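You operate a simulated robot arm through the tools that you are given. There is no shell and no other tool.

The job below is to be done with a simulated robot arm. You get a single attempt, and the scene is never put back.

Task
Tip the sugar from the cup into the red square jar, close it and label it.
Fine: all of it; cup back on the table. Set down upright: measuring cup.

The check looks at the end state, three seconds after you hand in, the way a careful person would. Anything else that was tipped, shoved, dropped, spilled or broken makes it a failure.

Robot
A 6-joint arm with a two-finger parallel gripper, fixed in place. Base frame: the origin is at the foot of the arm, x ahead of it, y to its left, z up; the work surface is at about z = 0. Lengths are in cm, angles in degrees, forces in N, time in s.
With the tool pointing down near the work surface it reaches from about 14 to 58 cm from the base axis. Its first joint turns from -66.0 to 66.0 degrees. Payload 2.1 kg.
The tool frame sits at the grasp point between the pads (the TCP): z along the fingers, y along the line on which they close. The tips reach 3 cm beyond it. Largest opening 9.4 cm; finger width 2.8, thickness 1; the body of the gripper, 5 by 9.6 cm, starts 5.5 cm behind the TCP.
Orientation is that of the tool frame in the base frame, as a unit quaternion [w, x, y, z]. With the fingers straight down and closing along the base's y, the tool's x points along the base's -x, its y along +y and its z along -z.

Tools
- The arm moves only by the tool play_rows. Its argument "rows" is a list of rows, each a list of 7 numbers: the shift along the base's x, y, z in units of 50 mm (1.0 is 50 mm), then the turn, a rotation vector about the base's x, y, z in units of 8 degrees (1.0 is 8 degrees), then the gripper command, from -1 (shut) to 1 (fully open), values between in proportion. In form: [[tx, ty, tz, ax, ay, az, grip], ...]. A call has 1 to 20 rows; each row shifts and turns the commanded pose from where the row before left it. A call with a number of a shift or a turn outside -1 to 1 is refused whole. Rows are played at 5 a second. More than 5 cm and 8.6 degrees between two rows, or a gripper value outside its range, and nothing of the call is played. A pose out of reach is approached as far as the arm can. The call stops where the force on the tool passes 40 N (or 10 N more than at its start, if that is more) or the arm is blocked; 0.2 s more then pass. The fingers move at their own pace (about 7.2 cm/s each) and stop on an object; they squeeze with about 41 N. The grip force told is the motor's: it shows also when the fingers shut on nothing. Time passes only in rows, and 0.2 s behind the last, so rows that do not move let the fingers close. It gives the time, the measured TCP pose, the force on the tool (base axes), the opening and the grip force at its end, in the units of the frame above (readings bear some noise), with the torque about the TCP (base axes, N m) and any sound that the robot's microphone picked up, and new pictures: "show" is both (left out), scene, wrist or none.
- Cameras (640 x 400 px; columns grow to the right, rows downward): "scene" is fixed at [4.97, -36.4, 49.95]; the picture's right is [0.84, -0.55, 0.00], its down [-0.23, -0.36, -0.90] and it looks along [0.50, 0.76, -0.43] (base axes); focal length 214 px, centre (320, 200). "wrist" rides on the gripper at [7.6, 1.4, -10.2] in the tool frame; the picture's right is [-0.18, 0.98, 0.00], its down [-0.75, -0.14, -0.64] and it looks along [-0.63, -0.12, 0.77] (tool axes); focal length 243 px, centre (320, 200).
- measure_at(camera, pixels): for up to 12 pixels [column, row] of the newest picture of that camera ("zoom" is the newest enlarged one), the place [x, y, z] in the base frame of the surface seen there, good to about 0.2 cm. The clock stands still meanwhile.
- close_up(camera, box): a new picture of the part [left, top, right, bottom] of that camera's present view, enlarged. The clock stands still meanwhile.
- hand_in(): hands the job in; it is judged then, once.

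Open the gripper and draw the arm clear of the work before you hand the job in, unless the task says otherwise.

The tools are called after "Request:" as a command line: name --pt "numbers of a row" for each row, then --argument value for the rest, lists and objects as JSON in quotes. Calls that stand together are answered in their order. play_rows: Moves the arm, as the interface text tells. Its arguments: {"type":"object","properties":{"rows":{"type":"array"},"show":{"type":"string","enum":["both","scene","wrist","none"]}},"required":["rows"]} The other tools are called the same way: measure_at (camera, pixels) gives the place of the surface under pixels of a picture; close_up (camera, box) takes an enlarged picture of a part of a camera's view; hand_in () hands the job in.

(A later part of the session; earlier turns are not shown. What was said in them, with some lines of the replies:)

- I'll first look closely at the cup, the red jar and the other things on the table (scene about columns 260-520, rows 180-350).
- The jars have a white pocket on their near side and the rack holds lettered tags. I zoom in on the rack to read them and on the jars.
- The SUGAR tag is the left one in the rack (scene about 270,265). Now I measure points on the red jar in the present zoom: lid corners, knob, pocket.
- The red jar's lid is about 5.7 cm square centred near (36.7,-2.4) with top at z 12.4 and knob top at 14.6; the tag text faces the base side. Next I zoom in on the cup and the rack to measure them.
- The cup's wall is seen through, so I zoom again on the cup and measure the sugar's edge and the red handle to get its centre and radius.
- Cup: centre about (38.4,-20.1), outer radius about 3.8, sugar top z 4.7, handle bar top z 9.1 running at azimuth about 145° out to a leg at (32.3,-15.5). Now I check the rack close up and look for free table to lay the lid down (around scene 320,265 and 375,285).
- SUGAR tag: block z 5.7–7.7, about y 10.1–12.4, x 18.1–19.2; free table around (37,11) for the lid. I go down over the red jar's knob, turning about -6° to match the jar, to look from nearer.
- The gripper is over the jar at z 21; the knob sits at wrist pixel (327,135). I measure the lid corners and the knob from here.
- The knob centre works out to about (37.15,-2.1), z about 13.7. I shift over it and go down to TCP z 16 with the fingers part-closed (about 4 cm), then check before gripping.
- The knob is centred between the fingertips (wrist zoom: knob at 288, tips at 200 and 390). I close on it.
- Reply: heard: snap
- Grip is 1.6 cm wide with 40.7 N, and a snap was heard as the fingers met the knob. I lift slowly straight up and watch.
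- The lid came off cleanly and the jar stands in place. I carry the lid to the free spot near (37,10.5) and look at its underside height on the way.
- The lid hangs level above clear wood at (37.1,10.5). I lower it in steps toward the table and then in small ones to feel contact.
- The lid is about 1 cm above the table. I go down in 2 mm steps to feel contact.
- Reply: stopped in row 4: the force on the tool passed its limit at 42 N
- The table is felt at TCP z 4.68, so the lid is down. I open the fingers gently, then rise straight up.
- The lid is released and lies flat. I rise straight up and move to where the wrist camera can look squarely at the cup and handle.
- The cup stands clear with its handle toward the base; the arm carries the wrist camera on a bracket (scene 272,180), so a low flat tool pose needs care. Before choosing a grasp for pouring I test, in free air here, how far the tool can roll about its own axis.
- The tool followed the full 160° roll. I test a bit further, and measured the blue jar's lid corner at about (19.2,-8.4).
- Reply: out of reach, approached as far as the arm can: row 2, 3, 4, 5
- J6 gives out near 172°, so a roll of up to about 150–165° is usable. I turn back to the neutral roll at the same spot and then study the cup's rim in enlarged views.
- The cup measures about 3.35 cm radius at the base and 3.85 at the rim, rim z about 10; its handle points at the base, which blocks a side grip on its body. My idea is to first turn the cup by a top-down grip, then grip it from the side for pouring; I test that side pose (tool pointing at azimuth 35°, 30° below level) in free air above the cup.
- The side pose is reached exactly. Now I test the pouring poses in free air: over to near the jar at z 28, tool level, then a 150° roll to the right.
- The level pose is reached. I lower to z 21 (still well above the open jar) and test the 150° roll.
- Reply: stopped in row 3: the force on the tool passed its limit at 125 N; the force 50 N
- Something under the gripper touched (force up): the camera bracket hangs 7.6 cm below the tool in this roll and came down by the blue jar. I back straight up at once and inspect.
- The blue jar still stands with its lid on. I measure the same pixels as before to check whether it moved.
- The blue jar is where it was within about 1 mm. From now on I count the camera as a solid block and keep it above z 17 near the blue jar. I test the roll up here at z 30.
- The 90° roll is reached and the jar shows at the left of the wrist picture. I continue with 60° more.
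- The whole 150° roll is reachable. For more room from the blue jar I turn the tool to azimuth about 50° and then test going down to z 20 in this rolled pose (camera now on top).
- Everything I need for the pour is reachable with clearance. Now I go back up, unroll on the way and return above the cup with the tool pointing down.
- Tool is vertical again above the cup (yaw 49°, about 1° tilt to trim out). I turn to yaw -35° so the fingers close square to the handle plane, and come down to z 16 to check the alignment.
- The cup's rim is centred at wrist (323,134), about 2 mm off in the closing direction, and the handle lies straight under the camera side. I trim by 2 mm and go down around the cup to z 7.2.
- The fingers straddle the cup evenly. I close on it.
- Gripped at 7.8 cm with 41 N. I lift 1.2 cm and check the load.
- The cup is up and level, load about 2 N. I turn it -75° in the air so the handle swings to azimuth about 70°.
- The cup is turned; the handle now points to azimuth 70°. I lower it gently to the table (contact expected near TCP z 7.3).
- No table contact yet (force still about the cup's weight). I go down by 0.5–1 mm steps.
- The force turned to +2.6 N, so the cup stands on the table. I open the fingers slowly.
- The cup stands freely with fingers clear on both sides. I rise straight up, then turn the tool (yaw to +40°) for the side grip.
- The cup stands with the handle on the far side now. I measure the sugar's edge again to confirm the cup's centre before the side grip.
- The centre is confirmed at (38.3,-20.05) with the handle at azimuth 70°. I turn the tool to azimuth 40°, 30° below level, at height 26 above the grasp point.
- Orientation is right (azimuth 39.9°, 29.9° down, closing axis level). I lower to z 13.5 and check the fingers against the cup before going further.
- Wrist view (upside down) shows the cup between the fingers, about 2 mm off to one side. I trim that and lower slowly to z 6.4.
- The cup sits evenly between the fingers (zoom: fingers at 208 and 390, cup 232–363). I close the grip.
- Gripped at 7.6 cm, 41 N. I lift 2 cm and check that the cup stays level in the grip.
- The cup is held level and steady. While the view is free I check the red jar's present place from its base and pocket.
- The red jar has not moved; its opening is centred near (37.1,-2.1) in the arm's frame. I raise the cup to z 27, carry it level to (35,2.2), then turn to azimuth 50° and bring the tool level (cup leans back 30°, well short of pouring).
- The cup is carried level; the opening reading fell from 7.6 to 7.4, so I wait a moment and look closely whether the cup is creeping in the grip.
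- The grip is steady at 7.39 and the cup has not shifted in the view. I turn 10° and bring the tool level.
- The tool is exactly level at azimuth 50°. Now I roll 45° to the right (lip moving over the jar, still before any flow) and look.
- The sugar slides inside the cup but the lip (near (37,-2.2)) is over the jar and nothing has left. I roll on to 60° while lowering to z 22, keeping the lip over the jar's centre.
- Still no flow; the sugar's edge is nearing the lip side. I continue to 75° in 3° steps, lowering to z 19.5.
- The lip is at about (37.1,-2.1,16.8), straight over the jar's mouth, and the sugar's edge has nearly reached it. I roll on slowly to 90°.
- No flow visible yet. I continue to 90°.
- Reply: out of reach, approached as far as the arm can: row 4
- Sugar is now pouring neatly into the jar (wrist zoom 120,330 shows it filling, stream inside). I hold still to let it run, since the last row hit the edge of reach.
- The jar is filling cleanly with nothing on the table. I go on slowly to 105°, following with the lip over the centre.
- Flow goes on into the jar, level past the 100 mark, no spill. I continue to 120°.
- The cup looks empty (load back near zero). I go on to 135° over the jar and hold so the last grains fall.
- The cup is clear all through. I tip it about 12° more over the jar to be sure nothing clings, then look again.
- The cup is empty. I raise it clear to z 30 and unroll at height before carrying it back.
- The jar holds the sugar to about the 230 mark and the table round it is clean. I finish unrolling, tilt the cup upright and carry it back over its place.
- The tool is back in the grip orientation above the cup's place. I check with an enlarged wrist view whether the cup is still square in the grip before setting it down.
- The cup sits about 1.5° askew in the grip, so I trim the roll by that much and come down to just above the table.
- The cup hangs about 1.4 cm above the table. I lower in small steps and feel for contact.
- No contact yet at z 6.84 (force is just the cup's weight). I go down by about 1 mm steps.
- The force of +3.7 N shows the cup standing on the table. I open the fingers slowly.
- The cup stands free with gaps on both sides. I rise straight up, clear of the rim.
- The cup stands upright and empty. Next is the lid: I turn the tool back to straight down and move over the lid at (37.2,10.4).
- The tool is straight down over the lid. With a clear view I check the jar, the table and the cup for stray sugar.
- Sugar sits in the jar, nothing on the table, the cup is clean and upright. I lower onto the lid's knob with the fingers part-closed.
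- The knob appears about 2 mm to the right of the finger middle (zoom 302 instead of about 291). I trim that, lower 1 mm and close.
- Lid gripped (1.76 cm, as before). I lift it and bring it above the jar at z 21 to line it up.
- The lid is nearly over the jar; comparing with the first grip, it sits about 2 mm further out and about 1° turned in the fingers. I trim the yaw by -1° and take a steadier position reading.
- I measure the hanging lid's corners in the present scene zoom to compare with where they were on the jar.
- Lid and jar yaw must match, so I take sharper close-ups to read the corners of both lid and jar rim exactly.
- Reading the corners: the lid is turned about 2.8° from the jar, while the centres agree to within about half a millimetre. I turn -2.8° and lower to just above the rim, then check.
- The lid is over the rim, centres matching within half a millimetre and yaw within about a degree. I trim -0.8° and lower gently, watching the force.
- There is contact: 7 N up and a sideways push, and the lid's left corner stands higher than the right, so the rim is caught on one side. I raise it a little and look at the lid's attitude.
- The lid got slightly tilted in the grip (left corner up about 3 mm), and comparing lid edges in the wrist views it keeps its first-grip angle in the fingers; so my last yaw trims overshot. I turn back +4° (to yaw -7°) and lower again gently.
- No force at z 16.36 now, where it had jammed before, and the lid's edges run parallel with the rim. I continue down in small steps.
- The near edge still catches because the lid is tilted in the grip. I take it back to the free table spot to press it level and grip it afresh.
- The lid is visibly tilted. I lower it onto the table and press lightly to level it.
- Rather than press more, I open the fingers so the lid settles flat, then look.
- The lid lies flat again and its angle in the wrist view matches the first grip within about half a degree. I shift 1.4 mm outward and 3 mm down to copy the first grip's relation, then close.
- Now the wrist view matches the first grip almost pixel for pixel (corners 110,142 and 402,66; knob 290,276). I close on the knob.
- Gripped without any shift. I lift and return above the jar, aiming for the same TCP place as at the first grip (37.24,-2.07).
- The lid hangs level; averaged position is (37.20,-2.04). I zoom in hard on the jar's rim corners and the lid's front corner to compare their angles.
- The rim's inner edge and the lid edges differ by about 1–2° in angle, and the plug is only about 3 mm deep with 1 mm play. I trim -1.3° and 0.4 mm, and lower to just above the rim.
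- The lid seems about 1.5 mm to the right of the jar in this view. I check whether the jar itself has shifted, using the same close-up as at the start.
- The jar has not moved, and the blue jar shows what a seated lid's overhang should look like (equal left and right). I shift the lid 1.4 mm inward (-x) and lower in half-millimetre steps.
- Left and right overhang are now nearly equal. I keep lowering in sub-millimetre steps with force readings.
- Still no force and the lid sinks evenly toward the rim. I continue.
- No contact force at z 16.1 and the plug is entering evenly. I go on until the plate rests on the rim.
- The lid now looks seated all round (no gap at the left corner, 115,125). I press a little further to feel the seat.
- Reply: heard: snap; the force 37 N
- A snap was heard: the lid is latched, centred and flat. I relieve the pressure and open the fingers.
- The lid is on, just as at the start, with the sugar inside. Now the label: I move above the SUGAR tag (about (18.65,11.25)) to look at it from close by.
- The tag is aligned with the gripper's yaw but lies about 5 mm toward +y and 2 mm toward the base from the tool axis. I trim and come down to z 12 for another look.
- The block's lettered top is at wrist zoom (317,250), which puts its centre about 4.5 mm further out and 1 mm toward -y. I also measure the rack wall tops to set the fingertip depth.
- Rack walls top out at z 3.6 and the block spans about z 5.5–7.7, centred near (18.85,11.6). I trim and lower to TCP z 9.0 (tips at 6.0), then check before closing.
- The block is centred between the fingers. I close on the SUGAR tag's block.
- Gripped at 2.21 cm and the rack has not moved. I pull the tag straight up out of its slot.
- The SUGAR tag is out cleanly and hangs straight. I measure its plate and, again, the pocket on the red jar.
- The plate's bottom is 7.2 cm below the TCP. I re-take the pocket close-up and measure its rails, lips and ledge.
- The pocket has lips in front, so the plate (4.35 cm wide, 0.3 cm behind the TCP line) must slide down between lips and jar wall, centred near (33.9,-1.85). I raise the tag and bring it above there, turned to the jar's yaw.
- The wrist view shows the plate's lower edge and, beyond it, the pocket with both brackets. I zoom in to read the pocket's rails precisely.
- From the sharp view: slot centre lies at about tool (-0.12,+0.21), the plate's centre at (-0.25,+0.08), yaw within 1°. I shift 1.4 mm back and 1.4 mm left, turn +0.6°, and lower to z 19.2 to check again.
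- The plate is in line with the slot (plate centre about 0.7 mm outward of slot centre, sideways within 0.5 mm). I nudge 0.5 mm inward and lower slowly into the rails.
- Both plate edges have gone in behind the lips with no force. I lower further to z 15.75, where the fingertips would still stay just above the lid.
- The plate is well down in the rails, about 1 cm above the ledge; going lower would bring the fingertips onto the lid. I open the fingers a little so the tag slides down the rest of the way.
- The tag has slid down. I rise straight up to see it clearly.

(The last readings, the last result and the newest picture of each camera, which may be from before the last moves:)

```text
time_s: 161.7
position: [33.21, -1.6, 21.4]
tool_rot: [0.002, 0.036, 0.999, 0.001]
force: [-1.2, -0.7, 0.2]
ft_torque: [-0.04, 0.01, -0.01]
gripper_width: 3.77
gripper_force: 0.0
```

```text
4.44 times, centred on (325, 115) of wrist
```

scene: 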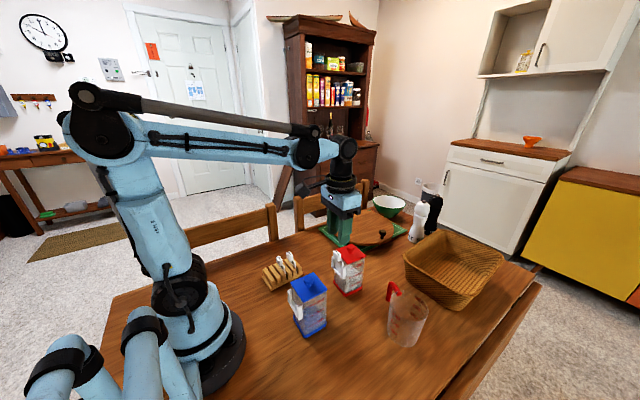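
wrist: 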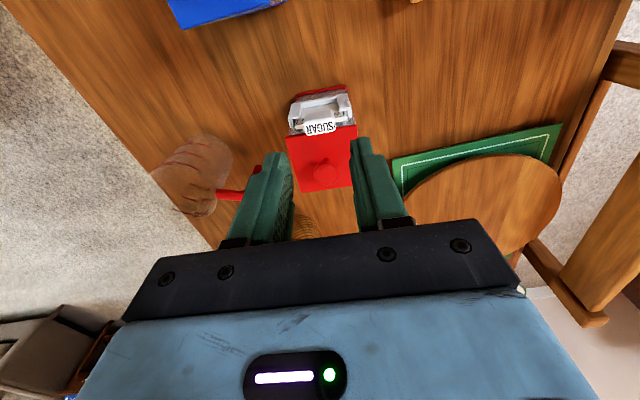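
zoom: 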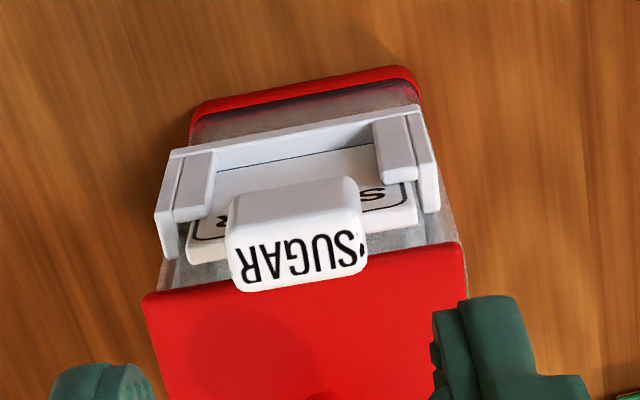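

The tag stands in the pocket with its text facing out. I zoom in to see whether its lower edge has reached the ledge.

Request:
close_up --camera "scene" --box '[328, 250, 352, 284]'

Request:
measure_at --camera "zoom" --pixels '[[200, 60], [230, 75], [215, 110], [225, 190], [250, 250], [260, 180], [190, 230], [240, 275], [280, 310], [150, 250]]'

```text
11.76 times, centred on (340, 267) of scene
```

zoom: 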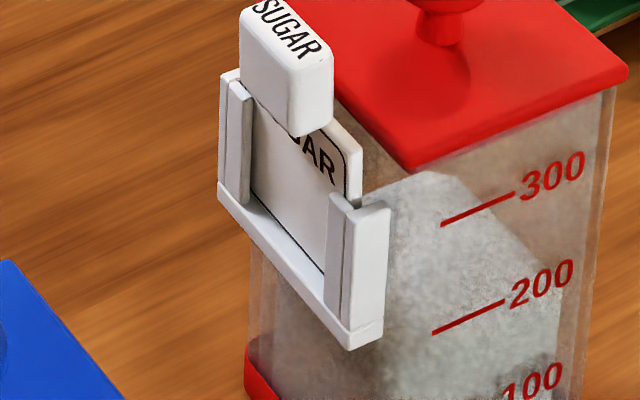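

```text
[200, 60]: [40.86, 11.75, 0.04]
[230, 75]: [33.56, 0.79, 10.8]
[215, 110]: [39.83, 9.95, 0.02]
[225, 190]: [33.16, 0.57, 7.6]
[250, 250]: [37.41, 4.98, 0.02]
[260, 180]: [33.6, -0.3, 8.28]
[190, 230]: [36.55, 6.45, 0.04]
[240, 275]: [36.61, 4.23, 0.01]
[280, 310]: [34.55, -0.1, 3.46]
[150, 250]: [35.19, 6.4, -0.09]
```

I measure the block's top to check the depth (about 13.4 expected when fully seated).

Request:
measure_at --camera "zoom" --pixels '[[285, 35], [270, 20], [305, 48], [280, 80], [300, 170], [340, 140], [310, 240], [270, 205], [318, 268], [322, 285], [290, 240], [290, 250]]'

Request:
measure_at --camera "wrist" --pixels '[[319, 129], [310, 130], [332, 126], [318, 118], [320, 105], [300, 125]]'

```text
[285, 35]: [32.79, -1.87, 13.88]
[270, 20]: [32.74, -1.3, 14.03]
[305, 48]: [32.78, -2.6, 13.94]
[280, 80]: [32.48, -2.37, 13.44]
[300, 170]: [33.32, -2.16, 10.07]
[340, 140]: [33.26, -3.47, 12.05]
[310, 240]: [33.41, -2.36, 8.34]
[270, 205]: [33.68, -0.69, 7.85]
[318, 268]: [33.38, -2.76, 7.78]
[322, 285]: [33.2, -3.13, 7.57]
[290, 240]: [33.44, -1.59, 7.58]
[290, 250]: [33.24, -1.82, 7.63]
```

```text
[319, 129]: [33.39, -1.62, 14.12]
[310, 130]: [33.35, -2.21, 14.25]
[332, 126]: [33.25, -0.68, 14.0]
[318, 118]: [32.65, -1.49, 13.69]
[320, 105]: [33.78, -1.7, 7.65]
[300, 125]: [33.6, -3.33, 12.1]
```

The block top is at about 13.95 and the plate is seen down to z 7.8, next to the ledge at about 7.6. I look closer at the plate's foot.

Request:
close_up --camera "scene" --box '[331, 262, 347, 278]'

Request:
close_up --camera "wrist" --box '[285, 85, 365, 140]'

```text
16.00 times, centred on (339, 270) of scene
```

zoom: 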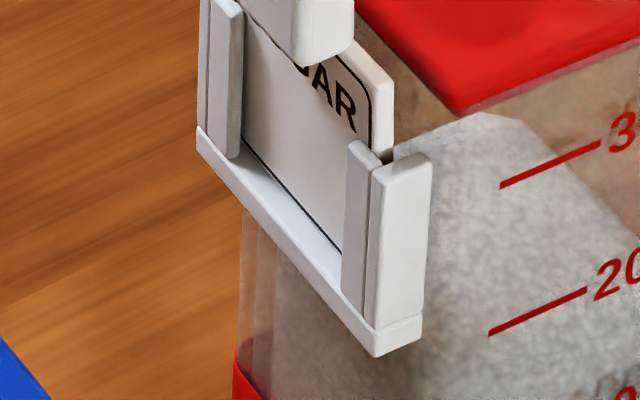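

```text
7.27 times, centred on (325, 112) of wrist
```

zoom: 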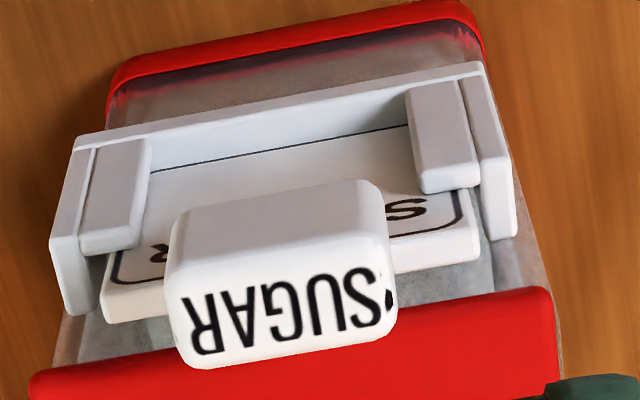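

The tag's foot rests on the ledge, both edges behind the lips, text outward. I open the gripper and draw the arm up and clear, back to about its starting pose.

Request:
play_rows --pt "0 0 0.6 0 0 0 0.2" --pt "0 0 0.8 0 0 0 0.6" --pt "0 0 0.8 0 0 0 1" --pt "0.1 0 0.8 0 0 0.2 1" --pt "0.2 0 0.8 0 0 0.3 1" --pt "0.2 0 0.3 0 0 0 1" --pt "0.1 0 0 0 0 0 1" --pt "0 0 0 0 0 0 1"

Request:
close_up --camera "scene" --box '[250, 220, 450, 350]'

Request:
close_up --camera "wrist" --box '[150, 0, 450, 190]'

```text
time_s: 163.5
position: [36.17, -1.65, 41.86]
tool_rot: [0.001, -0.001, 1.0, 0.0]
force: [-0.4, -0.5, 0.3]
ft_torque: [0.0, 0.0, 0.01]
gripper_width: 9.39
gripper_force: 0.1
```

scene: 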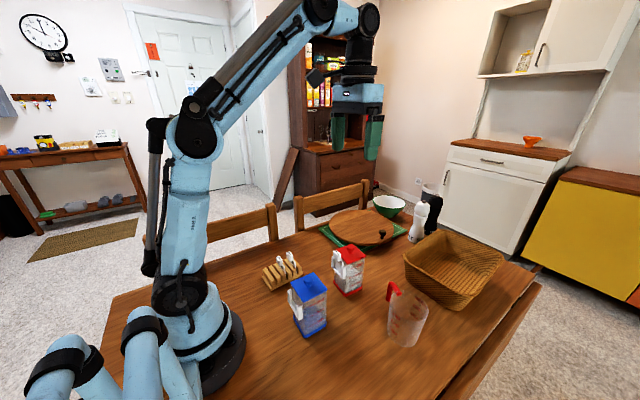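
wrist: 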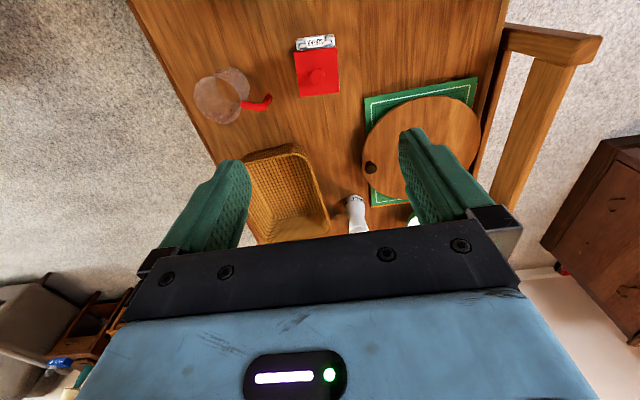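

```text
3.08 times, centred on (350, 285) of scene
```

zoom: 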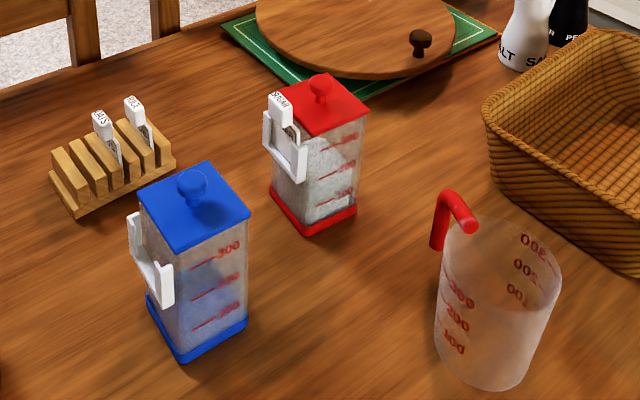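

```text
2.11 times, centred on (300, 95) of wrist
```

zoom: 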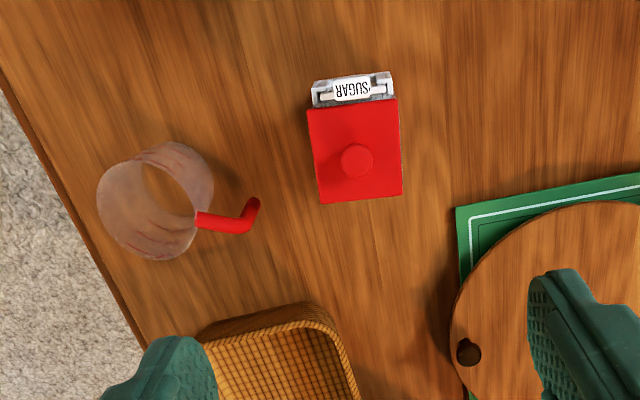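

The red jar holds the sugar, is closed and labelled. The cup stands upright and empty, and the rack, blue jar and the rest are in place. The blue jar was touched once during a test move; it measured within about 1 mm of where it started. The gripper is open and clear, so I hand in.

Request:
hand_in

```text
The job is handed in.
```

The sugar is in the red jar, the lid is on, and the SUGAR tag is in the jar's front pocket with its text facing out. I handed the job in. The check result has not come back, so this is what the last pictures showed:

- **Sugar:** All of it went into the jar. The cup looked empty, and I saw no sugar on the table.
- **Cup:** The measuring cup stands upright close to where it started. I turned it by about 75° to get a better grip, so the handle points a different way now.
- **Lid:** It caught on the rim at first, so I set it down, gripped it again and realigned it. I heard it snap on when it seated.
- **Blue jar:** While I tested a pose in free air, the wrist camera came down on the blue jar hard enough to trip the force stop. The jar stayed upright with its lid on, and afterwards it measured within about 1 mm of where it had been.
- **Everything else:** The rack and its other two tags, the basket, the board and the shakers looked unmoved.
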